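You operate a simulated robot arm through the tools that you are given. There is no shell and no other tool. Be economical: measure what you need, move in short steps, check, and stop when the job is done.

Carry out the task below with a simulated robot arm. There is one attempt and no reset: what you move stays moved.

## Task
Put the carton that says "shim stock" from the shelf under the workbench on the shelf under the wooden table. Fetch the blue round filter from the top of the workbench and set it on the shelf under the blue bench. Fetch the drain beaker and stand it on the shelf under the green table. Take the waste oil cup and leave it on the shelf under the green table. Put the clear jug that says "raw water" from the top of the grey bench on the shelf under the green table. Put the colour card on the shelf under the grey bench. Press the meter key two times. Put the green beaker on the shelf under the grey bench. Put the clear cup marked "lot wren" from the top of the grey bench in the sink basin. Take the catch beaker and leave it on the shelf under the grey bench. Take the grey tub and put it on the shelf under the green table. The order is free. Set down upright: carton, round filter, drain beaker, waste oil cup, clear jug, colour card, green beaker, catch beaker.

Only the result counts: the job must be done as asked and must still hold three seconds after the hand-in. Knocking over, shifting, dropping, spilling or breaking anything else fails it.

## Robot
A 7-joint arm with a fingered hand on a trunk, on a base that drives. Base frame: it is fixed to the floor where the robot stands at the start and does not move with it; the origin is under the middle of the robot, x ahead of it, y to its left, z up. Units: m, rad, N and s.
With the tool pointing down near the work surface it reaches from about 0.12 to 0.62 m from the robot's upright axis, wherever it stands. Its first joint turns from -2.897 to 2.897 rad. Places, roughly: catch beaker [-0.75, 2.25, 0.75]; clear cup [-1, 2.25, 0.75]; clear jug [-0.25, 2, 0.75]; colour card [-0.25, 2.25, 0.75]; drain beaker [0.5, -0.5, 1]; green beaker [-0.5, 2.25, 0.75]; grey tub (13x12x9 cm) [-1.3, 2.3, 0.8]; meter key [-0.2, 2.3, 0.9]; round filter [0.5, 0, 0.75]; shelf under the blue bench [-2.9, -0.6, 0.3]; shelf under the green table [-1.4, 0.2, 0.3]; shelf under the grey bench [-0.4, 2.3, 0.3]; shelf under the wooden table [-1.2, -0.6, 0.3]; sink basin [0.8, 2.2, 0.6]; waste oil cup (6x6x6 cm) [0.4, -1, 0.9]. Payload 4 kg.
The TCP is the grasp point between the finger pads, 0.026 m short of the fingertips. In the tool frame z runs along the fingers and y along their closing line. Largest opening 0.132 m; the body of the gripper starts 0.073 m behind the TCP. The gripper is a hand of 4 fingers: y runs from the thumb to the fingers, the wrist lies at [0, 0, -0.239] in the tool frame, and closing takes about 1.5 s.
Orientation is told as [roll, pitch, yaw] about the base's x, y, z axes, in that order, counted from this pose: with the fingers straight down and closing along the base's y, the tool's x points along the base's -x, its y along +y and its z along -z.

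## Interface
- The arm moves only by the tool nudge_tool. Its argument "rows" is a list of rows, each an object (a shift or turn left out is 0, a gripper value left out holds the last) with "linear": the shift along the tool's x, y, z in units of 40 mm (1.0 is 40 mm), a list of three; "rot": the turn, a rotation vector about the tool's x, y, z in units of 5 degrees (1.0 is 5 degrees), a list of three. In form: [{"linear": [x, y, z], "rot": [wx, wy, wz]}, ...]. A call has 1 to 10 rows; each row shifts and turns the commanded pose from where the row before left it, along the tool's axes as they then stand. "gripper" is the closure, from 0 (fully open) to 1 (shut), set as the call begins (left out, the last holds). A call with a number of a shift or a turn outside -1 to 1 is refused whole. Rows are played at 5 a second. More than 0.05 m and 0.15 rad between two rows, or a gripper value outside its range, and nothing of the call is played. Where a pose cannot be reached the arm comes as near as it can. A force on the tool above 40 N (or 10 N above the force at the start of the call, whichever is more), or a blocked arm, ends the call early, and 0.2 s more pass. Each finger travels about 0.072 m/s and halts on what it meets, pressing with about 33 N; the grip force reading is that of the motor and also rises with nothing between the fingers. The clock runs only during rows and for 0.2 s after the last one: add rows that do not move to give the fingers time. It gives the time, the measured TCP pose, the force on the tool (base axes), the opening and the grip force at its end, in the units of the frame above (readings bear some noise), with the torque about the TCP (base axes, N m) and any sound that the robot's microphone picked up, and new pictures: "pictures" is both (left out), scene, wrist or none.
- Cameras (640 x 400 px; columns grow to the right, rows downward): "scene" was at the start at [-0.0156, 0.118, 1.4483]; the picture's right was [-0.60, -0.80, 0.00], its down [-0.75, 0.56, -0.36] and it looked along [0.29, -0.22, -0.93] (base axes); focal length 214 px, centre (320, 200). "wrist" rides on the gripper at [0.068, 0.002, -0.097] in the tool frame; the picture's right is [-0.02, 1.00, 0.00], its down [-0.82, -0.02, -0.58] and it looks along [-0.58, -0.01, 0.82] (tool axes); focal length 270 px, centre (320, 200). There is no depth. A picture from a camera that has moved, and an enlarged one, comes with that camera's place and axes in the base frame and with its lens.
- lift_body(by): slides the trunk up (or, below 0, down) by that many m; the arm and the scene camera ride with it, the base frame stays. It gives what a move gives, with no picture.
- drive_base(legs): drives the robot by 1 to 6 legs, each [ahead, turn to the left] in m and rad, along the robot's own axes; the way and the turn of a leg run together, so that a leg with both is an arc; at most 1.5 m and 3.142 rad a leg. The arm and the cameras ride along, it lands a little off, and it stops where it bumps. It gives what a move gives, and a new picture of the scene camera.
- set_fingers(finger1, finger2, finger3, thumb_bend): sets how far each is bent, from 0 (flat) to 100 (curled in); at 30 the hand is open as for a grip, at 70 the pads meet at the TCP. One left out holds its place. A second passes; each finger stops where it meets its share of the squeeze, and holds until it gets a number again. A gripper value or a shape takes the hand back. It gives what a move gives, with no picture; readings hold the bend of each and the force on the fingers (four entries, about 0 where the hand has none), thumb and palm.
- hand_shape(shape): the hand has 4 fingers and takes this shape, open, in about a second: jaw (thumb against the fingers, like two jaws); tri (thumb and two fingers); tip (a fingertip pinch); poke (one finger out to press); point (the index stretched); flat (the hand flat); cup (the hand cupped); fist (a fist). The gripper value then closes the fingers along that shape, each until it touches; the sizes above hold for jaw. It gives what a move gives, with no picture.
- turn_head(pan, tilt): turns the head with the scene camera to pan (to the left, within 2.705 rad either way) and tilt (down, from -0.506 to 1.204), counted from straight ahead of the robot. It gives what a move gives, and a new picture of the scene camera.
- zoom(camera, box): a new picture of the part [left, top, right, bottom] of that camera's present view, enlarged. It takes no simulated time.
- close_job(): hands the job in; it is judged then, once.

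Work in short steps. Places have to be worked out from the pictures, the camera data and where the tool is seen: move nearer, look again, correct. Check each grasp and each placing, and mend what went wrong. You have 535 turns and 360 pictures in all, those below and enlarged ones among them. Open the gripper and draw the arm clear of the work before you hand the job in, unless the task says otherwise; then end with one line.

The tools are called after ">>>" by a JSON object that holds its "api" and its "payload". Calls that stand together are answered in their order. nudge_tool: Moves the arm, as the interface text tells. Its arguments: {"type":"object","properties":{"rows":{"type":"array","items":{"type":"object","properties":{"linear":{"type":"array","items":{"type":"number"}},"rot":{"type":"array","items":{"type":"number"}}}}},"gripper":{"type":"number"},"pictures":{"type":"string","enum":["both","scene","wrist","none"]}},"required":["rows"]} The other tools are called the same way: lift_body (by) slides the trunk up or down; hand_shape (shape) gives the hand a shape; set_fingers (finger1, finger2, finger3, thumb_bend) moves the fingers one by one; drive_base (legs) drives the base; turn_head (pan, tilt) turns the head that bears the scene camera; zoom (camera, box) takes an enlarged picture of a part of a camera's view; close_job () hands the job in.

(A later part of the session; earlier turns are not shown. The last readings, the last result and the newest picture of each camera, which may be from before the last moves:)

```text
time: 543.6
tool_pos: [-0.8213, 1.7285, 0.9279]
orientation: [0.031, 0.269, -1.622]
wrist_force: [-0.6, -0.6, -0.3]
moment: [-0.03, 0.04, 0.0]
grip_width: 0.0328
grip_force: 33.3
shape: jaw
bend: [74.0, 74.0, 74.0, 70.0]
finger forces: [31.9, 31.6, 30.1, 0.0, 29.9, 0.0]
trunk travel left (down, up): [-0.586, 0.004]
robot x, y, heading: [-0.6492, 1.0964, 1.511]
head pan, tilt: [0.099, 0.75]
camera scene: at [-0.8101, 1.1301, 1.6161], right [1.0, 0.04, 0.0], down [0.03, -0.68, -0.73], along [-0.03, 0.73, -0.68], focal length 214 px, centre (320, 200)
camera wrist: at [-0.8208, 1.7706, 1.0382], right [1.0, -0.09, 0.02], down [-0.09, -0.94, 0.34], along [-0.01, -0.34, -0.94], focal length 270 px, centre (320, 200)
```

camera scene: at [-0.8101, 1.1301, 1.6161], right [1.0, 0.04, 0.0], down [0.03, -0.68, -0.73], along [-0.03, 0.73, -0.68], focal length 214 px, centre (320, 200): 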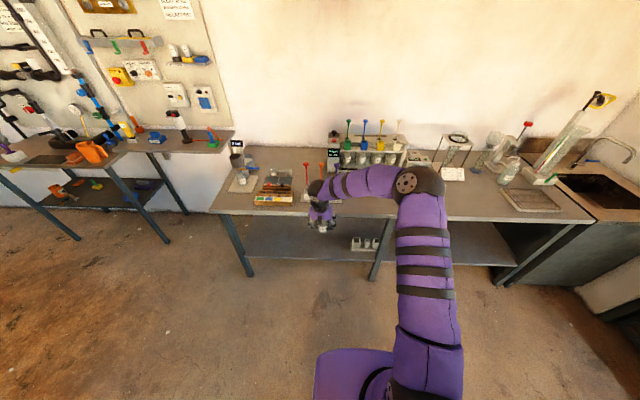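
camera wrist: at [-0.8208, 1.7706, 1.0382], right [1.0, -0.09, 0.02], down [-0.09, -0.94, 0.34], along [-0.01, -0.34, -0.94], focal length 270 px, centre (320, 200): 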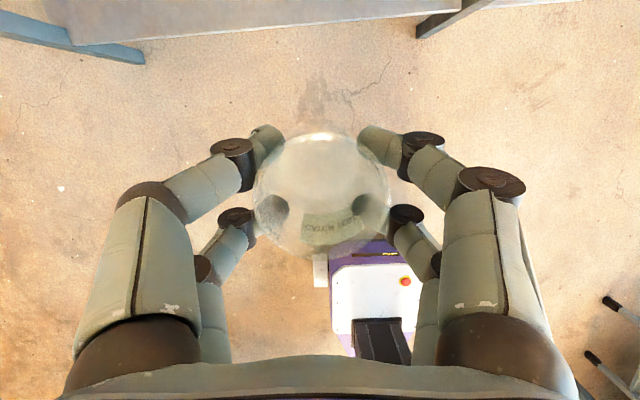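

The beaker is held. The elbow must stay below the bench top, so I extend the arm 6 cm, lower the trunk, and look at the heights.

>>> {"api": "nudge_tool", "payload": {"rows": [{"linear": [0.73, 0, 0.2]}, {"linear": [0.73, 0, 0.2]}], "pictures": "none"}}

>>> {"api": "lift_body", "payload": {"by": -0.3}}

>>> {"api": "lift_body", "payload": {"by": -0.24}}

>>> {"api": "turn_head", "payload": {"pan": -0.1, "tilt": 0.5}}

```text
time: 544.2
tool_pos: [-0.8159, 1.7918, 0.9288]
orientation: [0.034, 0.267, -1.624]
wrist_force: [-0.1, 0.4, 0.1]
moment: [-0.01, -0.02, -0.02]
grip_width: 0.0326
grip_force: 32.9
shape: jaw
bend: [74.0, 74.0, 74.0, 70.0]
finger forces: [32.1, 31.4, 30.1, 0.0, 30.0, 0.0]
trunk travel left (down, up): [-0.586, 0.004]
robot x, y, heading: [-0.6493, 1.0974, 1.511]
head pan, tilt: [0.099, 0.75]
```

```text
time: 547.2
tool_pos: [-0.8163, 1.7906, 0.6288]
orientation: [0.032, 0.267, -1.624]
wrist_force: [0.2, 0.4, -1.1]
moment: [0.0, 0.0, 0.01]
grip_width: 0.0325
grip_force: 33.1
shape: jaw
bend: [74.0, 74.0, 74.0, 70.0]
finger forces: [32.0, 31.5, 30.2, 0.1, 30.0, 0.0]
trunk travel left (down, up): [-0.286, 0.304]
robot x, y, heading: [-0.6459, 1.098, 1.504]
head pan, tilt: [0.099, 0.75]
```

```text
time: 549.7
tool_pos: [-0.8162, 1.7906, 0.3882]
orientation: [0.034, 0.267, -1.623]
wrist_force: [-0.1, -0.6, 0.0]
moment: [-0.01, -0.03, 0.02]
grip_width: 0.0325
grip_force: 32.8
shape: jaw
bend: [74.0, 74.0, 74.0, 70.0]
finger forces: [31.9, 31.4, 30.2, 0.1, 30.0, 0.0]
trunk travel left (down, up): [-0.046, 0.544]
robot x, y, heading: [-0.6474, 1.0999, 1.51]
head pan, tilt: [0.099, 0.75]
```

```text
time: 550.5
tool_pos: [-0.815, 1.7906, 0.3875]
orientation: [0.032, 0.267, -1.625]
wrist_force: [-0.2, 0.0, 0.1]
moment: [-0.02, 0.02, -0.03]
grip_width: 0.0324
grip_force: 33.0
shape: jaw
bend: [74.0, 74.0, 74.0, 70.0]
finger forces: [32.0, 31.5, 30.1, 0.0, 30.0, 0.0]
trunk travel left (down, up): [-0.046, 0.544]
robot x, y, heading: [-0.6508, 1.0989, 1.507]
head pan, tilt: [-0.099, 0.499]
camera scene: at [-0.7924, 1.1367, 1.0979], right [0.99, -0.16, 0.0], down [-0.08, -0.47, -0.88], along [0.14, 0.87, -0.48], focal length 214 px, centre (320, 200)
```

scene: 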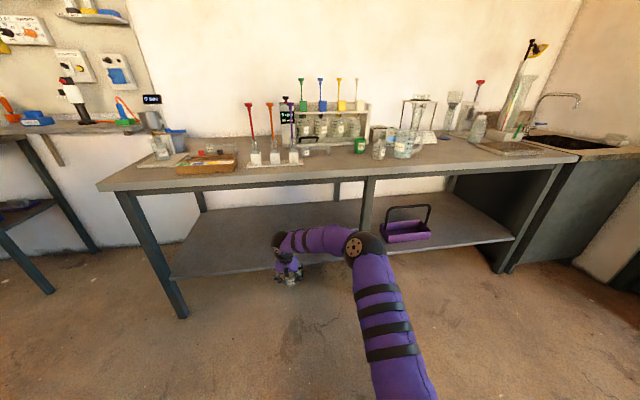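

The elbow is at z 0.57, well under the top, but near the middle leg. I turn 0.1 rad left and drive in 0.24 m.

>>> {"api": "drive_base", "payload": {"legs": [[0, 0.1], [0.24, 0]]}}

>>> {"api": "nudge_tool", "payload": {"rows": [{"linear": [-0.1, 0, 0.37]}, {"linear": [-0.1, 0, 0.37]}], "pictures": "wrist"}}

```text
time: 552.8
tool_pos: [-0.8974, 2.0106, 0.3883]
orientation: [0.032, 0.267, -1.517]
wrist_force: [0.6, 1.0, -0.6]
moment: [0.01, -0.02, -0.02]
grip_width: 0.0324
grip_force: 33.6
shape: jaw
bend: [74.0, 74.0, 74.0, 70.0]
finger forces: [32.2, 31.6, 30.4, 0.0, 30.2, 0.1]
trunk travel left (down, up): [-0.046, 0.544]
robot x, y, heading: [-0.6551, 1.34, 1.614]
head pan, tilt: [-0.099, 0.499]
camera scene: at [-0.8057, 1.3623, 1.098], right [1.0, -0.06, 0.0], down [-0.03, -0.48, -0.88], along [0.05, 0.88, -0.48], focal length 214 px, centre (320, 200)
```

scene: 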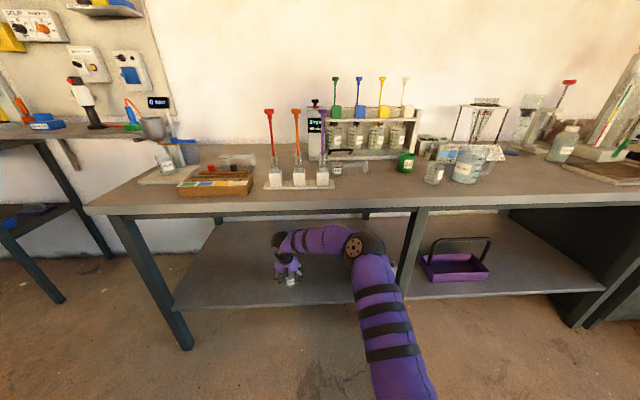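

```text
time: 553.4
tool_pos: [-0.8977, 2.0097, 0.3567]
orientation: [0.031, 0.266, -1.517]
wrist_force: [1.1, 0.3, -0.6]
moment: [0.02, 0.0, -0.01]
grip_width: 0.0327
grip_force: 32.4
shape: jaw
bend: [74.0, 74.0, 74.0, 70.0]
finger forces: [32.2, 31.6, 30.4, 0.1, 30.2, 0.0]
trunk travel left (down, up): [-0.046, 0.544]
robot x, y, heading: [-0.6617, 1.3418, 1.613]
head pan, tilt: [-0.099, 0.499]
camera wrist: at [-0.8992, 2.05, 0.4676], right [1.0, 0.02, 0.02], down [0.01, -0.94, 0.34], along [0.03, -0.34, -0.94], focal length 270 px, centre (320, 200)
```

wrist: 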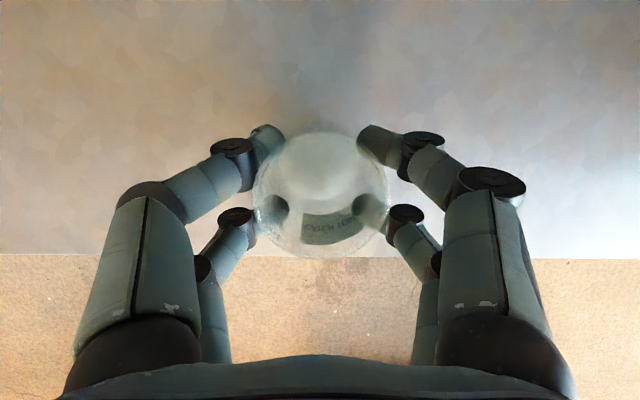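

It is 4 cm inside the shelf edge. I step down to contact.

>>> {"api": "nudge_tool", "payload": {"rows": [{"linear": [-0.014, 0, 0.05]}, {"linear": [-0.014, 0, 0.05]}], "pictures": "none"}}

>>> {"api": "nudge_tool", "payload": {"rows": [{"linear": [-0.014, 0, 0.05]}], "pictures": "none"}}

```text
time: 554.0
tool_pos: [-0.8966, 2.0091, 0.354]
orientation: [0.033, 0.267, -1.517]
wrist_force: [0.1, -0.9, -0.4]
moment: [-0.02, 0.0, -0.01]
grip_width: 0.0326
grip_force: 33.5
shape: jaw
bend: [74.0, 74.0, 74.0, 70.0]
finger forces: [32.2, 31.6, 30.5, 0.1, 30.3, 0.1]
trunk travel left (down, up): [-0.046, 0.544]
robot x, y, heading: [-0.6604, 1.3383, 1.616]
head pan, tilt: [-0.099, 0.499]
```

```text
time: 554.4
tool_pos: [-0.8969, 2.0098, 0.3527]
orientation: [0.034, 0.268, -1.519]
wrist_force: [1.5, -1.4, 6.7]
moment: [-0.1, 0.0, 0.03]
grip_width: 0.0327
grip_force: 32.7
shape: jaw
bend: [74.0, 74.0, 74.0, 70.0]
finger forces: [33.0, 33.0, 31.3, 0.0, 30.2, 0.1]
trunk travel left (down, up): [-0.046, 0.544]
robot x, y, heading: [-0.6596, 1.3396, 1.612]
head pan, tilt: [-0.099, 0.499]
```

Contact. I open and look.

>>> {"api": "nudge_tool", "payload": {"rows": [{}, {}, {}, {}, {}, {}], "gripper": 0.1, "pictures": "wrist"}}

```text
time: 555.8
tool_pos: [-0.897, 2.0092, 0.3512]
orientation: [0.032, 0.268, -1.516]
wrist_force: [-1.2, 0.6, 0.0]
moment: [0.0, 0.02, -0.04]
grip_width: 0.1187
grip_force: 0.0
shape: jaw
bend: [48.0, 48.0, 48.0, 33.0]
finger forces: [0.0, 0.0, 0.0, 0.0, 0.1, 0.0]
trunk travel left (down, up): [-0.046, 0.544]
robot x, y, heading: [-0.66, 1.3401, 1.617]
head pan, tilt: [-0.099, 0.499]
camera wrist: at [-0.9001, 2.0503, 0.4621], right [1.0, 0.02, 0.02], down [0.01, -0.94, 0.34], along [0.03, -0.34, -0.94], focal length 270 px, centre (320, 200)
```

wrist: 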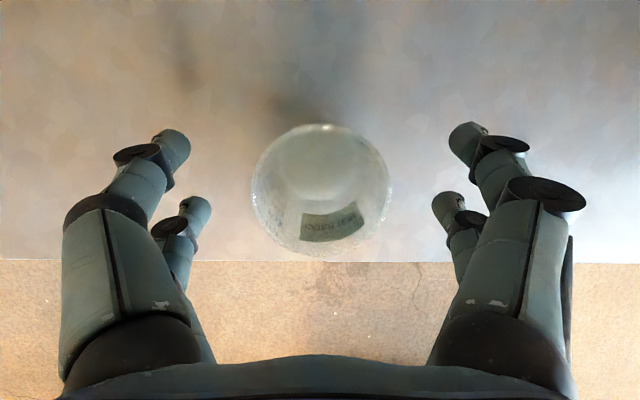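

The catch beaker stands on the grey bench's shelf. I back out, rise, and move over in front of the green DYE beaker.

>>> {"api": "drive_base", "payload": {"legs": [[-0.32, 0]]}}

>>> {"api": "lift_body", "payload": {"by": 0.4}}

>>> {"api": "lift_body", "payload": {"by": 0.14}}

>>> {"api": "nudge_tool", "payload": {"rows": [{"linear": [0.25, 0, -0.95]}, {"linear": [0.25, 0, -0.95]}], "pictures": "none", "gripper": 0.35}}

>>> {"api": "drive_base", "payload": {"legs": [[0, -1.6], [0.42, 0], [0, 1.556], [0.2, 0]]}}

>>> {"api": "nudge_tool", "payload": {"rows": [{}], "pictures": "wrist"}}

```text
time: 558.0
tool_pos: [-0.884, 1.6877, 0.3517]
orientation: [0.034, 0.267, -1.514]
wrist_force: [-0.1, 0.2, -0.8]
moment: [0.02, 0.0, 0.0]
grip_width: 0.1189
grip_force: 0.0
shape: jaw
bend: [48.0, 48.0, 48.0, 33.0]
finger forces: [0.0, 0.0, 0.0, 0.1, 0.0, 0.0]
trunk travel left (down, up): [-0.046, 0.544]
robot x, y, heading: [-0.645, 1.0166, 1.623]
head pan, tilt: [-0.099, 0.499]
camera scene: at [-0.791, 1.0408, 1.098], right [1.0, -0.05, 0.0], down [-0.02, -0.48, -0.88], along [0.04, 0.88, -0.48], focal length 214 px, centre (320, 200)
```

scene: 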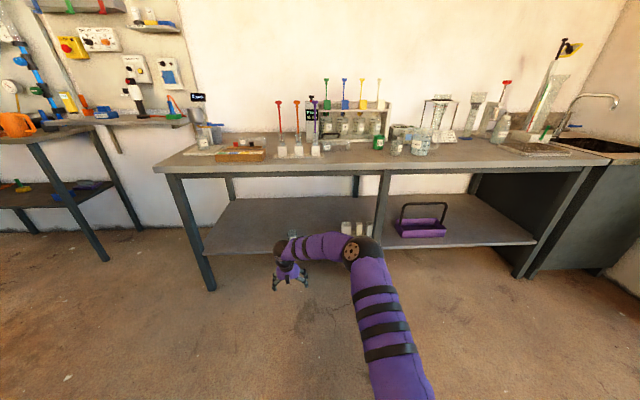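

```text
time: 561.8
tool_pos: [-0.8854, 1.687, 0.7512]
orientation: [0.033, 0.265, -1.511]
wrist_force: [0.0, 1.1, 0.3]
moment: [0.0, 0.02, 0.0]
grip_width: 0.1185
grip_force: 0.0
shape: jaw
bend: [48.0, 48.0, 48.0, 33.0]
finger forces: [0.0, 0.1, 0.0, 0.1, 0.1, 0.0]
trunk travel left (down, up): [-0.446, 0.144]
robot x, y, heading: [-0.6473, 1.0165, 1.621]
head pan, tilt: [-0.099, 0.499]
```

```text
time: 563.5
tool_pos: [-0.885, 1.6877, 0.8915]
orientation: [0.034, 0.268, -1.513]
wrist_force: [-0.1, -0.5, 0.0]
moment: [0.01, 0.04, 0.01]
grip_width: 0.1186
grip_force: 0.0
shape: jaw
bend: [48.0, 48.0, 48.0, 33.0]
finger forces: [0.0, 0.0, 0.0, 0.1, 0.1, 0.1]
trunk travel left (down, up): [-0.586, 0.004]
robot x, y, heading: [-0.6457, 1.0177, 1.615]
head pan, tilt: [-0.099, 0.499]
```

```text
time: 564.0
tool_pos: [-0.8851, 1.6864, 0.9712]
orientation: [0.033, 0.267, -1.514]
wrist_force: [0.3, 0.6, -0.5]
moment: [0.01, 0.02, 0.0]
grip_width: 0.0863
grip_force: 0.1
shape: jaw
bend: [70.0, 70.0, 70.0, 64.0]
finger forces: [0.0, 0.0, 0.0, 0.1, 0.0, 0.0]
trunk travel left (down, up): [-0.586, 0.004]
robot x, y, heading: [-0.6452, 1.0172, 1.616]
head pan, tilt: [-0.099, 0.499]
```

```text
time: 576.4
tool_pos: [-0.4229, 1.9025, 0.9699]
orientation: [0.034, 0.266, -1.566]
wrist_force: [0.3, -0.4, 0.0]
moment: [-0.03, 0.01, 0.0]
grip_width: 0.0862
grip_force: 0.1
shape: jaw
bend: [70.0, 70.0, 70.0, 64.0]
finger forces: [0.0, 0.1, 0.1, 0.1, 0.1, 0.0]
trunk travel left (down, up): [-0.586, 0.004]
robot x, y, heading: [-0.2199, 1.2228, 1.563]
head pan, tilt: [-0.099, 0.499]
camera scene: at [-0.3629, 1.2535, 1.638], right [0.99, -0.11, 0.0], down [-0.05, -0.48, -0.88], along [0.09, 0.87, -0.48], focal length 214 px, centre (320, 200)
```

scene: 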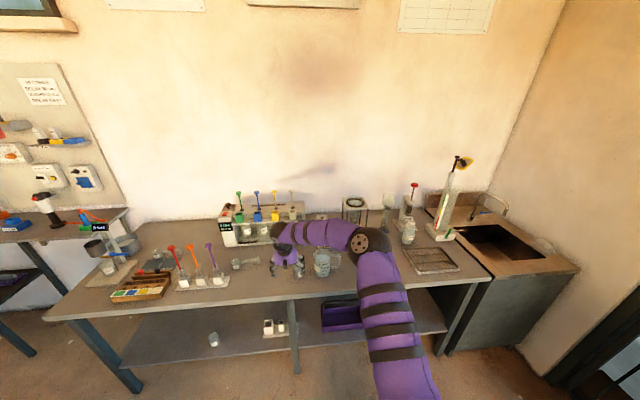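

```text
time: 576.8
tool_pos: [-0.4228, 1.9029, 0.9719]
orientation: [0.033, 0.268, -1.567]
wrist_force: [0.2, -0.1, 0.1]
moment: [-0.01, -0.01, -0.01]
grip_width: 0.0863
grip_force: 0.1
shape: jaw
bend: [70.0, 70.0, 70.0, 64.0]
finger forces: [0.1, 0.0, 0.0, 0.0, 0.2, 0.1]
trunk travel left (down, up): [-0.586, 0.004]
robot x, y, heading: [-0.2158, 1.2227, 1.563]
head pan, tilt: [-0.099, 0.499]
camera wrist: at [-0.4239, 1.9435, 1.0819], right [1.0, -0.03, 0.02], down [-0.04, -0.94, 0.34], along [0.01, -0.34, -0.94], focal length 270 px, centre (320, 200)
```

wrist: 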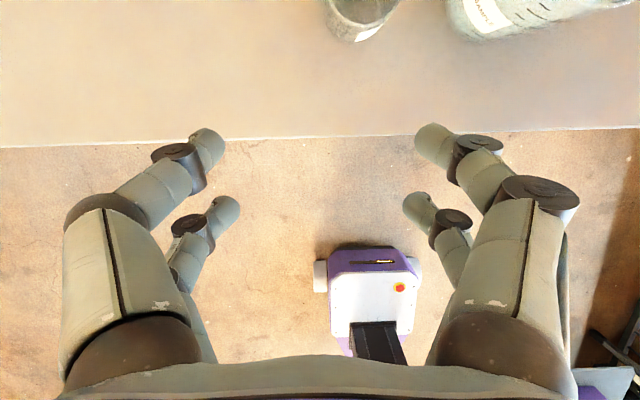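

I go forward over the DYE beaker at this safe height.

>>> {"api": "drive_base", "payload": {"legs": [[0.215, 0]]}}

>>> {"api": "nudge_tool", "payload": {"rows": [{}], "pictures": "wrist"}}

```text
time: 578.4
tool_pos: [-0.423, 2.1156, 0.9705]
orientation: [0.034, 0.268, -1.565]
wrist_force: [-0.1, 0.0, 0.4]
moment: [-0.06, 0.03, 0.03]
grip_width: 0.086
grip_force: 0.0
shape: jaw
bend: [70.0, 70.0, 70.0, 64.0]
finger forces: [0.1, 0.1, 0.1, 0.0, 0.0, 0.1]
trunk travel left (down, up): [-0.586, 0.004]
robot x, y, heading: [-0.2151, 1.4331, 1.566]
head pan, tilt: [-0.099, 0.499]
camera scene: at [-0.3616, 1.4666, 1.6379], right [0.99, -0.1, 0.0], down [-0.05, -0.48, -0.88], along [0.09, 0.87, -0.48], focal length 214 px, centre (320, 200)
```

scene: 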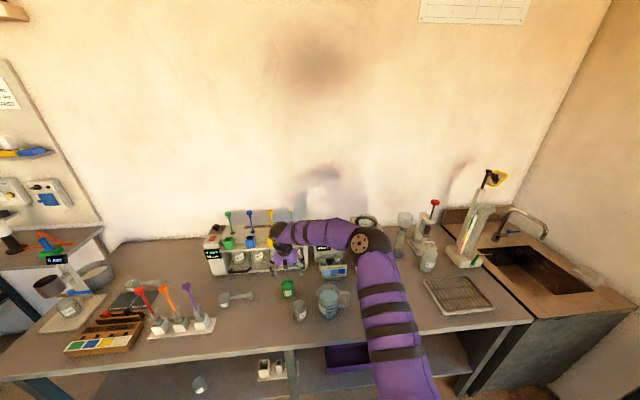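

```text
time: 578.8
tool_pos: [-0.4229, 2.116, 0.9711]
orientation: [0.032, 0.267, -1.566]
wrist_force: [-0.5, 0.5, 0.2]
moment: [0.01, -0.01, 0.01]
grip_width: 0.0864
grip_force: 0.0
shape: jaw
bend: [70.0, 70.0, 70.0, 64.0]
finger forces: [0.0, 0.0, 0.0, 0.1, 0.0, 0.0]
trunk travel left (down, up): [-0.586, 0.004]
robot x, y, heading: [-0.2164, 1.4385, 1.568]
head pan, tilt: [-0.099, 0.499]
camera wrist: at [-0.4234, 2.1564, 1.0819], right [1.0, -0.03, 0.02], down [-0.03, -0.94, 0.34], along [0.01, -0.34, -0.94], focal length 270 px, centre (320, 200)
```

wrist: 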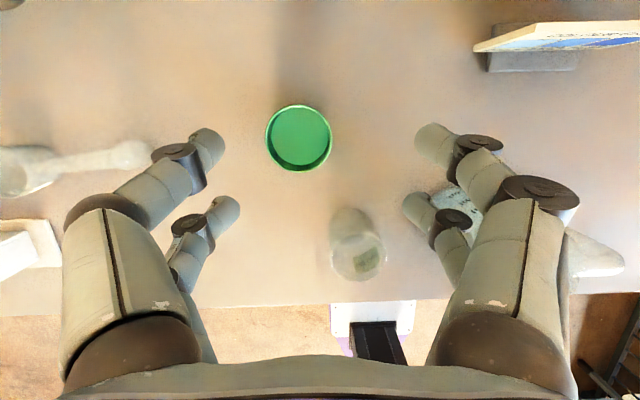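

The DYE beaker (5.4 cm wide, with liquid) is at (-0.437, 2.130). I align and lower to grasp height.

>>> {"api": "nudge_tool", "payload": {"rows": [{"linear": [0.1, -0.35, 0.02]}], "pictures": "none"}}

>>> {"api": "lift_body", "payload": {"by": -0.126}}

>>> {"api": "nudge_tool", "payload": {"rows": [{}], "pictures": "wrist"}}

```text
time: 579.2
tool_pos: [-0.436, 2.1184, 0.97]
orientation: [0.033, 0.268, -1.566]
wrist_force: [0.2, 0.2, -0.2]
moment: [0.04, 0.0, -0.01]
grip_width: 0.0862
grip_force: 0.1
shape: jaw
bend: [70.0, 70.0, 70.0, 64.0]
finger forces: [0.0, 0.0, 0.1, 0.0, 0.0, 0.0]
trunk travel left (down, up): [-0.586, 0.004]
robot x, y, heading: [-0.2163, 1.4376, 1.559]
head pan, tilt: [-0.099, 0.499]
```

```text
time: 580.8
tool_pos: [-0.4368, 2.1197, 0.8448]
orientation: [0.032, 0.268, -1.566]
wrist_force: [0.4, 0.2, 0.2]
moment: [-0.02, 0.01, 0.0]
grip_width: 0.086
grip_force: 0.1
shape: jaw
bend: [70.0, 70.0, 70.0, 64.0]
finger forces: [0.1, 0.0, 0.1, 0.2, 0.0, 0.1]
trunk travel left (down, up): [-0.46, 0.13]
robot x, y, heading: [-0.22, 1.4318, 1.568]
head pan, tilt: [-0.099, 0.499]
```

```text
time: 581.2
tool_pos: [-0.4363, 2.119, 0.8452]
orientation: [0.033, 0.268, -1.564]
wrist_force: [0.7, 0.4, 0.3]
moment: [0.01, -0.03, 0.01]
grip_width: 0.0863
grip_force: 0.1
shape: jaw
bend: [70.0, 70.0, 70.0, 64.0]
finger forces: [0.0, 0.1, 0.1, 0.0, 0.1, 0.0]
trunk travel left (down, up): [-0.46, 0.13]
robot x, y, heading: [-0.2188, 1.4349, 1.565]
head pan, tilt: [-0.099, 0.499]
camera wrist: at [-0.4373, 2.1605, 0.9559], right [1.0, -0.03, 0.02], down [-0.03, -0.94, 0.34], along [0.01, -0.34, -0.94], focal length 270 px, centre (320, 200)
```

wrist: 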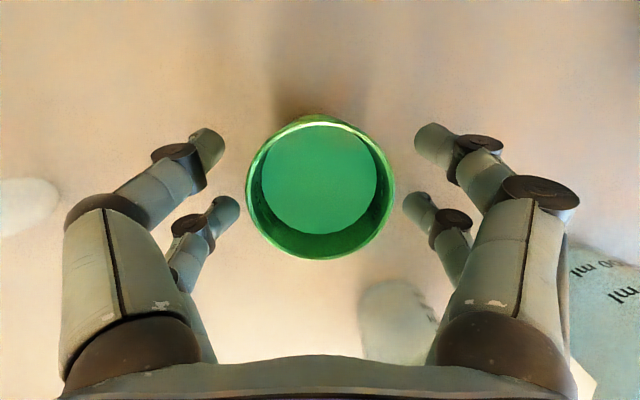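

Perfectly centred. I close.

>>> {"api": "nudge_tool", "payload": {"rows": [{}, {}, {}, {}, {}, {}], "gripper": 1, "pictures": "wrist"}}

```text
time: 582.6
tool_pos: [-0.4368, 2.1201, 0.8442]
orientation: [0.033, 0.267, -1.566]
wrist_force: [-0.2, -1.0, 1.5]
moment: [-0.06, 0.0, 0.0]
grip_width: 0.0346
grip_force: 33.3
shape: jaw
bend: [74.0, 73.0, 73.0, 70.0]
finger forces: [32.4, 27.4, 27.6, 0.0, 32.7, 0.0]
trunk travel left (down, up): [-0.46, 0.13]
robot x, y, heading: [-0.2155, 1.4341, 1.563]
head pan, tilt: [-0.099, 0.499]
camera wrist: at [-0.4374, 2.1604, 0.956], right [1.0, -0.03, 0.02], down [-0.03, -0.94, 0.34], along [0.01, -0.34, -0.94], focal length 270 px, centre (320, 200)
```

wrist: 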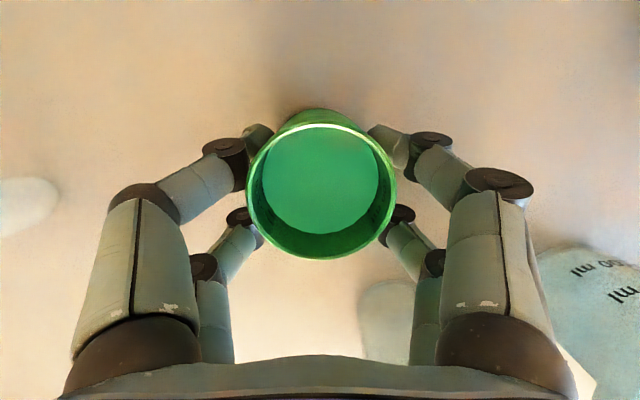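

Held. I lift it over the neighbours, back out, move left and get ready for the shelf.

>>> {"api": "lift_body", "payload": {"by": 0.128}}

>>> {"api": "drive_base", "payload": {"legs": [[-0.45, 0], [0, 1.575], [0.635, 0], [0, -1.571]]}}

>>> {"api": "nudge_tool", "payload": {"rows": [{"linear": [-0.16, 0, 0.6]}, {"linear": [-0.16, 0, 0.6]}], "pictures": "wrist"}}

>>> {"api": "lift_body", "payload": {"by": -0.3}}

>>> {"api": "lift_body", "payload": {"by": -0.24}}

```text
time: 584.1
tool_pos: [-0.436, 2.1193, 0.9715]
orientation: [0.033, 0.266, -1.565]
wrist_force: [-0.6, 0.2, -0.8]
moment: [0.0, 0.01, -0.01]
grip_width: 0.0344
grip_force: 33.4
shape: jaw
bend: [74.0, 73.0, 73.0, 70.0]
finger forces: [32.7, 27.8, 27.7, 0.0, 33.4, 0.0]
trunk travel left (down, up): [-0.588, 0.002]
robot x, y, heading: [-0.215, 1.4367, 1.571]
head pan, tilt: [-0.099, 0.499]
```

```text
time: 598.6
tool_pos: [-1.0818, 1.6545, 0.9733]
orientation: [0.033, 0.266, -1.558]
wrist_force: [-0.2, 0.4, -2.3]
moment: [-0.02, 0.0, -0.01]
grip_width: 0.0338
grip_force: 32.5
shape: jaw
bend: [74.0, 73.0, 74.0, 70.0]
finger forces: [33.0, 26.8, 26.9, 0.0, 32.7, 0.1]
trunk travel left (down, up): [-0.588, 0.002]
robot x, y, heading: [-0.859, 0.9696, 1.572]
head pan, tilt: [-0.099, 0.499]
camera scene: at [-1.0023, 1.0026, 1.64], right [1.0, -0.1, 0.0], down [-0.05, -0.48, -0.88], along [0.09, 0.87, -0.48], focal length 214 px, centre (320, 200)
```

scene: 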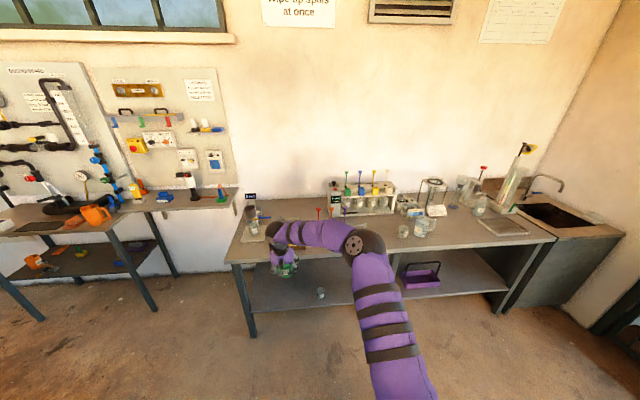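

```text
time: 599.2
tool_pos: [-1.0812, 1.6556, 0.9207]
orientation: [0.033, 0.267, -1.557]
wrist_force: [-0.8, 1.0, -0.9]
moment: [0.0, 0.01, 0.01]
grip_width: 0.0337
grip_force: 33.0
shape: jaw
bend: [74.0, 73.0, 74.0, 70.0]
finger forces: [33.2, 27.2, 26.8, 0.0, 32.8, 0.0]
trunk travel left (down, up): [-0.588, 0.002]
robot x, y, heading: [-0.8579, 0.9726, 1.573]
head pan, tilt: [-0.099, 0.499]
camera wrist: at [-1.0821, 1.6963, 1.0326], right [1.0, -0.02, 0.02], down [-0.03, -0.94, 0.34], along [0.02, -0.34, -0.94], focal length 270 px, centre (320, 200)
```

wrist: 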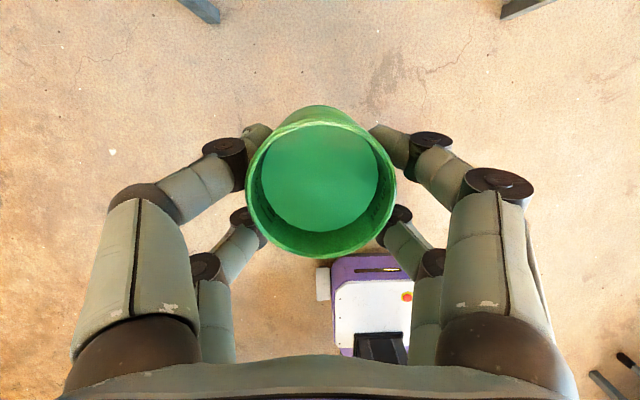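

```text
time: 602.2
tool_pos: [-1.08, 1.6557, 0.6224]
orientation: [0.032, 0.266, -1.558]
wrist_force: [0.4, -0.6, -0.9]
moment: [-0.03, 0.02, -0.02]
grip_width: 0.0338
grip_force: 32.7
shape: jaw
bend: [74.0, 73.0, 74.0, 70.0]
finger forces: [33.2, 27.2, 26.9, 0.1, 32.9, 0.0]
trunk travel left (down, up): [-0.288, 0.302]
robot x, y, heading: [-0.8575, 0.9733, 1.575]
head pan, tilt: [-0.099, 0.499]
```

```text
time: 604.7
tool_pos: [-1.0797, 1.6553, 0.3825]
orientation: [0.033, 0.267, -1.557]
wrist_force: [0.2, 0.2, -1.5]
moment: [-0.01, -0.01, 0.01]
grip_width: 0.0339
grip_force: 33.1
shape: jaw
bend: [74.0, 73.0, 74.0, 70.0]
finger forces: [33.2, 27.2, 27.0, 0.1, 33.0, 0.0]
trunk travel left (down, up): [-0.048, 0.542]
robot x, y, heading: [-0.861, 0.9715, 1.572]
head pan, tilt: [-0.099, 0.499]
```

I drive in over the shelf, left of the catch beaker.

>>> {"api": "drive_base", "payload": {"legs": [[0.36, 0]]}}

>>> {"api": "nudge_tool", "payload": {"rows": [{"linear": [-0.1, 0, 0.37]}, {"linear": [-0.1, 0, 0.37]}], "pictures": "wrist"}}

```text
time: 607.0
tool_pos: [-1.085, 2.0097, 0.3823]
orientation: [0.033, 0.267, -1.553]
wrist_force: [0.3, -0.3, 0.0]
moment: [-0.04, -0.01, 0.04]
grip_width: 0.0338
grip_force: 33.1
shape: jaw
bend: [74.0, 73.0, 74.0, 70.0]
finger forces: [33.2, 27.3, 26.9, 0.1, 32.9, 0.1]
trunk travel left (down, up): [-0.048, 0.542]
robot x, y, heading: [-0.8589, 1.3274, 1.58]
head pan, tilt: [-0.099, 0.499]
camera scene: at [-1.0036, 1.358, 1.1], right [1.0, -0.09, 0.0], down [-0.04, -0.48, -0.88], along [0.08, 0.87, -0.48], focal length 214 px, centre (320, 200)
```

scene: 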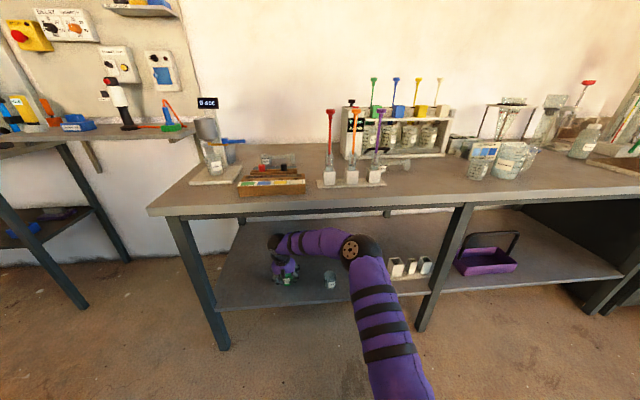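

```text
time: 607.6
tool_pos: [-1.0835, 2.0111, 0.3515]
orientation: [0.032, 0.269, -1.554]
wrist_force: [0.1, -0.5, -1.1]
moment: [-0.01, 0.01, 0.0]
grip_width: 0.0338
grip_force: 32.7
shape: jaw
bend: [74.0, 73.0, 74.0, 70.0]
finger forces: [33.3, 27.5, 26.9, 0.0, 33.0, 0.0]
trunk travel left (down, up): [-0.048, 0.542]
robot x, y, heading: [-0.8637, 1.3273, 1.572]
head pan, tilt: [-0.099, 0.499]
camera wrist: at [-1.0854, 2.0519, 0.462], right [1.0, -0.02, 0.02], down [-0.02, -0.94, 0.34], along [0.02, -0.34, -0.94], focal length 270 px, centre (320, 200)
```

wrist: 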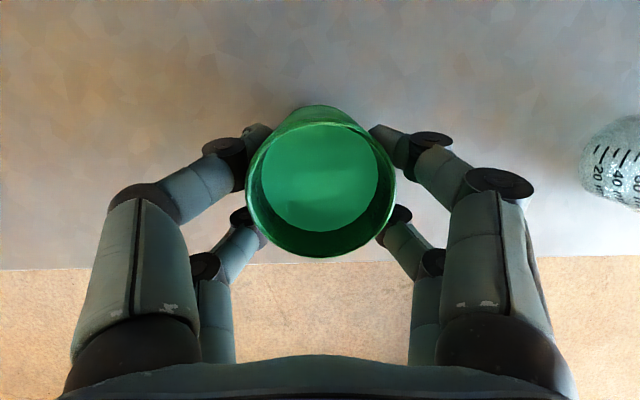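

Good clearance from the catch beaker. I step down to contact.

>>> {"api": "nudge_tool", "payload": {"rows": [{"linear": [-0.014, 0, 0.055]}, {"linear": [-0.014, 0, 0.055]}], "pictures": "none"}}

>>> {"api": "nudge_tool", "payload": {"rows": [{"linear": [-0.014, 0, 0.05]}], "pictures": "none"}}

```text
time: 608.2
tool_pos: [-1.0845, 2.0125, 0.3469]
orientation: [0.034, 0.267, -1.553]
wrist_force: [0.2, -0.2, -1.4]
moment: [0.0, -0.02, 0.0]
grip_width: 0.0339
grip_force: 32.8
shape: jaw
bend: [74.0, 73.0, 74.0, 70.0]
finger forces: [33.3, 27.7, 27.0, 0.0, 33.0, 0.0]
trunk travel left (down, up): [-0.048, 0.542]
robot x, y, heading: [-0.8597, 1.3295, 1.577]
head pan, tilt: [-0.099, 0.499]
```

```text
time: 608.6
tool_pos: [-1.0834, 2.0119, 0.345]
orientation: [0.03, 0.267, -1.555]
wrist_force: [0.0, -1.0, 2.2]
moment: [-0.05, 0.02, -0.01]
grip_width: 0.0335
grip_force: 33.0
shape: jaw
bend: [74.0, 74.0, 74.0, 70.0]
finger forces: [33.2, 27.8, 27.4, 0.0, 33.1, 0.1]
trunk travel left (down, up): [-0.048, 0.542]
robot x, y, heading: [-0.8583, 1.3298, 1.577]
head pan, tilt: [-0.099, 0.499]
```

It touches. I lower 1 mm more and open.

>>> {"api": "nudge_tool", "payload": {"rows": [{"linear": [-0.008, 0, 0.03]}], "pictures": "none"}}

>>> {"api": "nudge_tool", "payload": {"rows": [{}, {}, {}, {}, {}, {}], "gripper": 0.1, "pictures": "wrist"}}

```text
time: 609.0
tool_pos: [-1.0831, 2.0112, 0.3457]
orientation: [0.032, 0.27, -1.552]
wrist_force: [0.1, -2.3, 10.9]
moment: [-0.22, -0.05, -0.01]
grip_width: 0.0337
grip_force: 33.0
shape: jaw
bend: [74.0, 74.0, 74.0, 70.0]
finger forces: [34.2, 29.0, 29.9, 0.0, 33.3, 0.0]
trunk travel left (down, up): [-0.048, 0.542]
robot x, y, heading: [-0.8575, 1.3263, 1.578]
head pan, tilt: [-0.099, 0.499]
```

```text
time: 610.4
tool_pos: [-1.0827, 2.0094, 0.3435]
orientation: [0.033, 0.266, -1.552]
wrist_force: [-0.6, 0.5, -0.8]
moment: [-0.05, 0.03, 0.02]
grip_width: 0.1185
grip_force: 0.0
shape: jaw
bend: [48.0, 48.0, 48.0, 33.0]
finger forces: [0.1, 0.0, 0.0, 0.0, 0.0, 0.0]
trunk travel left (down, up): [-0.048, 0.542]
robot x, y, heading: [-0.8565, 1.3284, 1.577]
head pan, tilt: [-0.099, 0.499]
camera wrist: at [-1.0848, 2.052, 0.4542], right [1.0, -0.02, 0.02], down [-0.02, -0.94, 0.34], along [0.02, -0.34, -0.94], focal length 270 px, centre (320, 200)
```

wrist: 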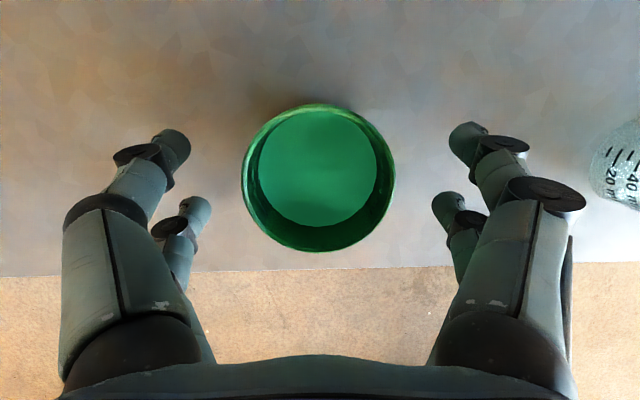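

The green beaker stands on the shelf. Next is the LOT WREN ladle cup: its handle points to +x, so the fingers should close front to back. I back out, rise, untilt and turn the hand.

>>> {"api": "drive_base", "payload": {"legs": [[-0.36, 0]]}}

>>> {"api": "lift_body", "payload": {"by": 0.4}}

>>> {"api": "lift_body", "payload": {"by": 0.14}}

>>> {"api": "nudge_tool", "payload": {"rows": [{"linear": [0, 0, -0.9], "rot": [0, -1, 0]}, {"linear": [0, 0, -0.9], "rot": [0, -1, 0]}, {"linear": [0, 0, -0.9], "rot": [0, -1, 0]}, {"rot": [0, 0, 1]}, {"rot": [0, 0, 1]}, {"rot": [0, 0, 1]}, {"rot": [0, 0, 1]}, {"rot": [0, 0, 1]}, {"rot": [0, 0, 1]}, {"rot": [0, 0, 1]}], "pictures": "none", "gripper": 0.3}}

>>> {"api": "nudge_tool", "payload": {"rows": [{"rot": [0, 0, 1]}, {"rot": [0, 0, 1]}, {"rot": [0, 0, 1]}, {"rot": [0, 0, 1]}, {"rot": [0, 0, 1]}, {"rot": [0, 0, 1]}, {"rot": [0, 0, 1]}, {"rot": [0, 0, 1]}, {"rot": [0, 0, 1]}, {"rot": [0, 0, 1]}], "pictures": "none"}}

>>> {"api": "nudge_tool", "payload": {"rows": [{"rot": [0, 0, 1]}]}}

```text
time: 612.7
tool_pos: [-1.0843, 1.6437, 0.3437]
orientation: [0.033, 0.267, -1.546]
wrist_force: [-0.2, 0.0, 0.0]
moment: [0.0, -0.04, 0.01]
grip_width: 0.1185
grip_force: 0.0
shape: jaw
bend: [48.0, 48.0, 48.0, 33.0]
finger forces: [0.0, 0.0, 0.1, 0.0, 0.0, 0.0]
trunk travel left (down, up): [-0.048, 0.542]
robot x, y, heading: [-0.8521, 0.9647, 1.587]
head pan, tilt: [-0.099, 0.499]
camera scene: at [-1.0003, 0.9911, 1.1], right [1.0, -0.09, 0.0], down [-0.04, -0.48, -0.88], along [0.08, 0.87, -0.48], focal length 214 px, centre (320, 200)
```

scene: 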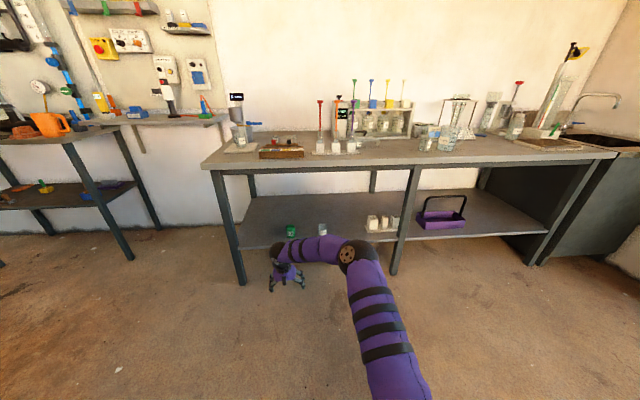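

```text
time: 616.5
tool_pos: [-1.0849, 1.6428, 0.7437]
orientation: [0.033, 0.268, -1.546]
wrist_force: [-1.1, 0.3, 0.3]
moment: [-0.02, 0.0, -0.01]
grip_width: 0.1186
grip_force: 0.1
shape: jaw
bend: [48.0, 48.0, 48.0, 33.0]
finger forces: [0.1, 0.0, 0.0, 0.0, 0.1, 0.0]
trunk travel left (down, up): [-0.448, 0.142]
robot x, y, heading: [-0.8562, 0.9651, 1.588]
head pan, tilt: [-0.099, 0.499]
```

```text
time: 618.2
tool_pos: [-1.0859, 1.6421, 0.8833]
orientation: [0.036, 0.266, -1.546]
wrist_force: [-0.3, 0.1, 0.3]
moment: [-0.02, 0.0, 0.03]
grip_width: 0.1186
grip_force: 0.0
shape: jaw
bend: [48.0, 48.0, 48.0, 33.0]
finger forces: [0.0, 0.0, 0.0, 0.0, 0.1, 0.0]
trunk travel left (down, up): [-0.588, 0.002]
robot x, y, heading: [-0.8574, 0.9613, 1.585]
head pan, tilt: [-0.099, 0.499]
```

```text
time: 620.4
tool_pos: [-1.0896, 1.6239, 0.9896]
orientation: [0.022, 0.022, -2.166]
wrist_force: [-0.4, 0.7, 0.4]
moment: [0.0, -0.05, -0.01]
grip_width: 0.0926
grip_force: 0.1
shape: jaw
bend: [67.0, 67.0, 67.0, 58.0]
finger forces: [0.0, 0.1, 0.0, 0.0, 0.0, 0.0]
trunk travel left (down, up): [-0.588, 0.002]
robot x, y, heading: [-0.855, 0.9644, 1.589]
head pan, tilt: [-0.099, 0.499]
```

```text
time: 622.6
tool_pos: [-1.0878, 1.623, 0.9881]
orientation: [-0.004, 0.031, -3.038]
wrist_force: [0.4, 0.3, 0.1]
moment: [-0.01, 0.03, 0.0]
grip_width: 0.0927
grip_force: 0.1
shape: jaw
bend: [67.0, 67.0, 67.0, 58.0]
finger forces: [0.0, 0.0, 0.1, 0.0, 0.0, 0.0]
trunk travel left (down, up): [-0.588, 0.002]
robot x, y, heading: [-0.8557, 0.9632, 1.587]
head pan, tilt: [-0.099, 0.499]
```

```text
time: 623.0
tool_pos: [-1.0885, 1.6248, 0.989]
orientation: [-0.004, 0.033, -3.127]
wrist_force: [0.2, 0.8, -0.4]
moment: [-0.01, -0.01, -0.01]
grip_width: 0.0927
grip_force: 0.2
shape: jaw
bend: [67.0, 67.0, 67.0, 58.0]
finger forces: [0.1, 0.1, 0.0, 0.0, 0.1, 0.0]
trunk travel left (down, up): [-0.588, 0.002]
robot x, y, heading: [-0.8552, 0.9604, 1.583]
head pan, tilt: [-0.099, 0.499]
camera scene: at [-1.0004, 0.9912, 1.64], right [1.0, -0.09, 0.0], down [-0.04, -0.48, -0.88], along [0.08, 0.87, -0.48], focal length 214 px, centre (320, 200)
camera wrist: at [-1.0226, 1.6237, 1.0871], right [-0.01, -1.0, -0.01], down [-0.83, 0.0, 0.55], along [-0.55, 0.01, -0.83], focal length 270 px, centre (320, 200)
```

scene: 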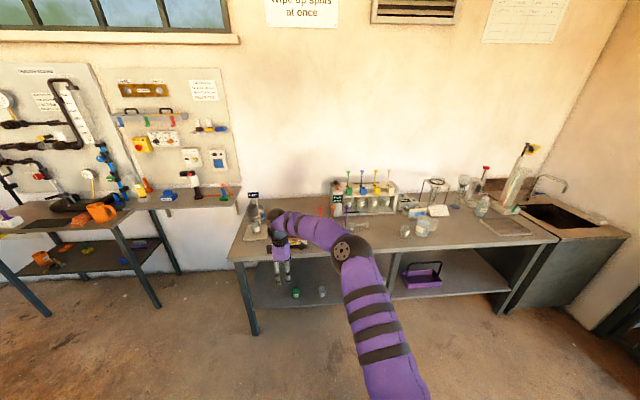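
wrist: 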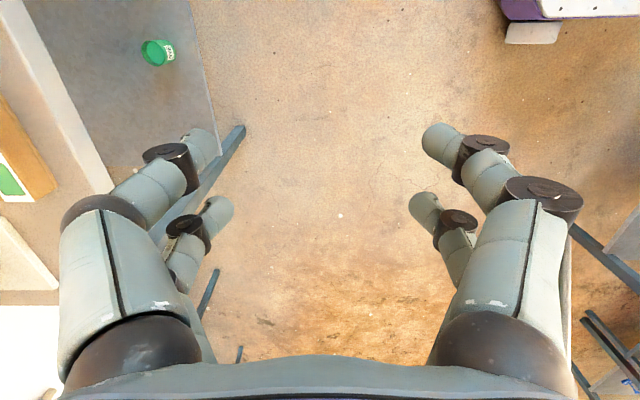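

Both beakers stand on the shelf. I zoom in on the bench's left end to see the ladle and the tub clearly.

>>> {"api": "turn_head", "payload": {"pan": 0.1, "tilt": 0.6}}

>>> {"api": "zoom", "payload": {"camera": "scene", "box": [220, 150, 380, 250]}}

```text
time: 623.8
tool_pos: [-1.0881, 1.6239, 0.9888]
orientation: [-0.006, 0.032, -3.124]
wrist_force: [-0.5, -0.9, -0.7]
moment: [0.02, -0.03, 0.01]
grip_width: 0.0927
grip_force: 0.1
shape: jaw
bend: [67.0, 67.0, 67.0, 58.0]
finger forces: [0.0, 0.1, 0.0, 0.0, 0.1, 0.0]
trunk travel left (down, up): [-0.588, 0.002]
robot x, y, heading: [-0.8522, 0.9602, 1.583]
head pan, tilt: [0.099, 0.6]
camera scene: at [-1.0181, 0.9884, 1.6309], right [0.99, 0.11, 0.0], down [0.06, -0.56, -0.83], along [-0.09, 0.82, -0.56], focal length 214 px, centre (320, 200)
```

scene: 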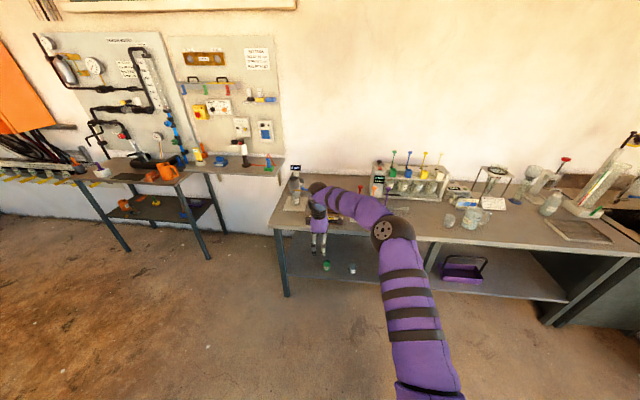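

```text
4.00 times, centred on (300, 200) of scene
camera zoom: at [-1.0181, 0.9884, 1.6309], right [0.99, 0.11, 0.0], down [0.06, -0.56, -0.83], along [-0.09, 0.82, -0.56], focal length 858 px, centre (400, 200)
```

zoom: 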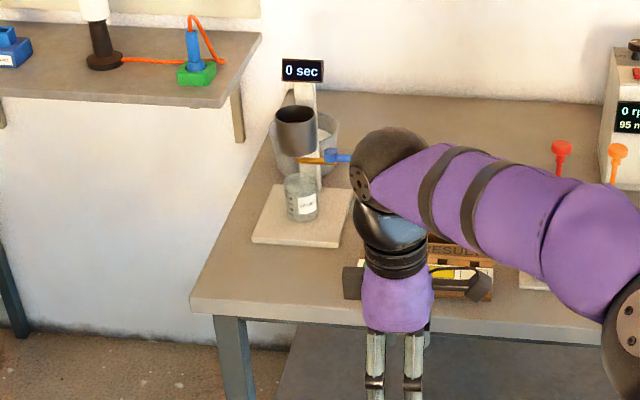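

I line up in x and drive forward over the bench at safe height.

>>> {"api": "nudge_tool", "payload": {"rows": [{"linear": [-0.6, 0, 0]}, {"linear": [-0.55, 0, 0]}], "pictures": "none"}}

>>> {"api": "drive_base", "payload": {"legs": [[0.54, 0]]}}

>>> {"api": "nudge_tool", "payload": {"rows": [{}], "pictures": "wrist"}}

```text
time: 624.4
tool_pos: [-1.1366, 1.625, 0.988]
orientation: [-0.005, 0.032, -3.126]
wrist_force: [-0.7, 0.3, -0.3]
moment: [0.0, 0.02, 0.02]
grip_width: 0.0926
grip_force: 0.1
shape: jaw
bend: [67.0, 67.0, 67.0, 58.0]
finger forces: [0.1, 0.0, 0.1, 0.0, 0.0, 0.0]
trunk travel left (down, up): [-0.588, 0.002]
robot x, y, heading: [-0.8516, 0.9659, 1.588]
head pan, tilt: [0.099, 0.6]
```

```text
time: 627.5
tool_pos: [-1.1312, 2.1702, 0.9878]
orientation: [-0.005, 0.03, -3.138]
wrist_force: [0.2, 0.9, -1.0]
moment: [-0.02, 0.03, 0.0]
grip_width: 0.0928
grip_force: 0.1
shape: jaw
bend: [67.0, 67.0, 67.0, 58.0]
finger forces: [0.0, 0.1, 0.0, 0.0, 0.0, 0.0]
trunk travel left (down, up): [-0.588, 0.002]
robot x, y, heading: [-0.8584, 1.5068, 1.574]
head pan, tilt: [0.099, 0.6]
camera scene: at [-1.0215, 1.5353, 1.6309], right [1.0, 0.1, 0.0], down [0.06, -0.56, -0.82], along [-0.08, 0.82, -0.57], focal length 214 px, centre (320, 200)
```

scene: 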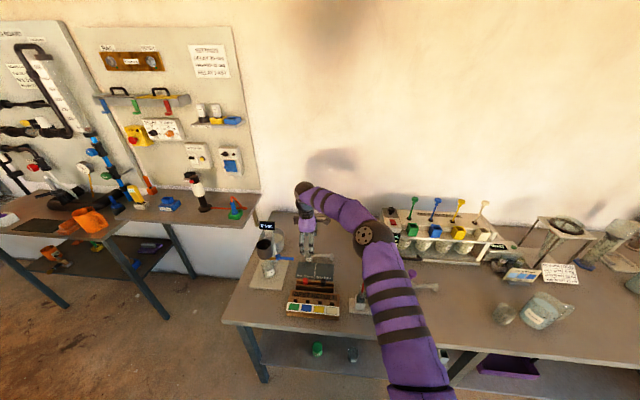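

```text
time: 627.9
tool_pos: [-1.129, 2.1714, 0.9878]
orientation: [-0.005, 0.032, -3.14]
wrist_force: [0.2, 0.8, 0.3]
moment: [-0.01, 0.01, 0.0]
grip_width: 0.0928
grip_force: 0.0
shape: jaw
bend: [67.0, 67.0, 67.0, 58.0]
finger forces: [0.0, 0.1, 0.0, 0.0, 0.0, 0.0]
trunk travel left (down, up): [-0.588, 0.002]
robot x, y, heading: [-0.86, 1.5092, 1.569]
head pan, tilt: [0.099, 0.6]
camera wrist: at [-1.0644, 2.1702, 1.0853], right [-0.02, -1.0, -0.01], down [-0.83, 0.02, 0.55], along [-0.55, 0.02, -0.83], focal length 270 px, centre (320, 200)
```

wrist: 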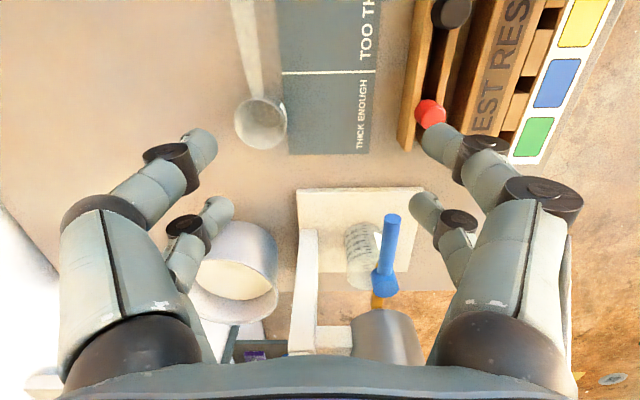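

The WREN cup is at (-1.141, 2.229), with free space around it. I centre over it and lower.

>>> {"api": "nudge_tool", "payload": {"rows": [{"linear": [-0.15, -0.72, 0]}, {"linear": [-0.15, -0.72, 0]}], "pictures": "none"}}

>>> {"api": "lift_body", "payload": {"by": -0.1}}

>>> {"api": "nudge_tool", "payload": {"rows": [{}], "pictures": "wrist"}}

```text
time: 628.5
tool_pos: [-1.1334, 2.2118, 0.9858]
orientation: [-0.004, 0.032, -3.137]
wrist_force: [0.0, 0.7, 0.8]
moment: [-0.06, 0.02, 0.0]
grip_width: 0.0925
grip_force: 0.1
shape: jaw
bend: [67.0, 67.0, 67.0, 58.0]
finger forces: [0.0, 0.1, 0.0, 0.1, 0.0, 0.0]
out of reach, approached as far as the arm can: row 2
trunk travel left (down, up): [-0.588, 0.002]
robot x, y, heading: [-0.8611, 1.513, 1.578]
head pan, tilt: [0.099, 0.6]
```

```text
time: 629.8
tool_pos: [-1.134, 2.2084, 0.8855]
orientation: [-0.005, 0.031, -3.14]
wrist_force: [-0.2, 0.2, 0.4]
moment: [-0.02, 0.02, 0.02]
grip_width: 0.0928
grip_force: 0.1
shape: jaw
bend: [67.0, 67.0, 67.0, 58.0]
finger forces: [0.0, 0.0, 0.0, 0.0, 0.1, 0.0]
trunk travel left (down, up): [-0.488, 0.102]
robot x, y, heading: [-0.8599, 1.5054, 1.567]
head pan, tilt: [0.099, 0.6]
```

```text
time: 630.2
tool_pos: [-1.1336, 2.2097, 0.8857]
orientation: [-0.007, 0.033, -3.141]
wrist_force: [0.7, 0.5, -0.2]
moment: [0.01, 0.0, -0.02]
grip_width: 0.0926
grip_force: 0.0
shape: jaw
bend: [67.0, 67.0, 67.0, 58.0]
finger forces: [0.0, 0.1, 0.1, 0.0, 0.1, 0.0]
trunk travel left (down, up): [-0.488, 0.102]
robot x, y, heading: [-0.8588, 1.5071, 1.568]
head pan, tilt: [0.099, 0.6]
camera wrist: at [-1.0678, 2.2077, 0.9836], right [-0.02, -1.0, -0.01], down [-0.83, 0.02, 0.55], along [-0.55, 0.02, -0.83], focal length 270 px, centre (320, 200)
```

wrist: 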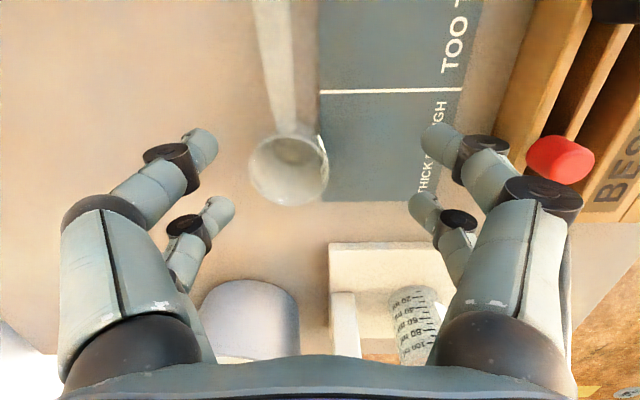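

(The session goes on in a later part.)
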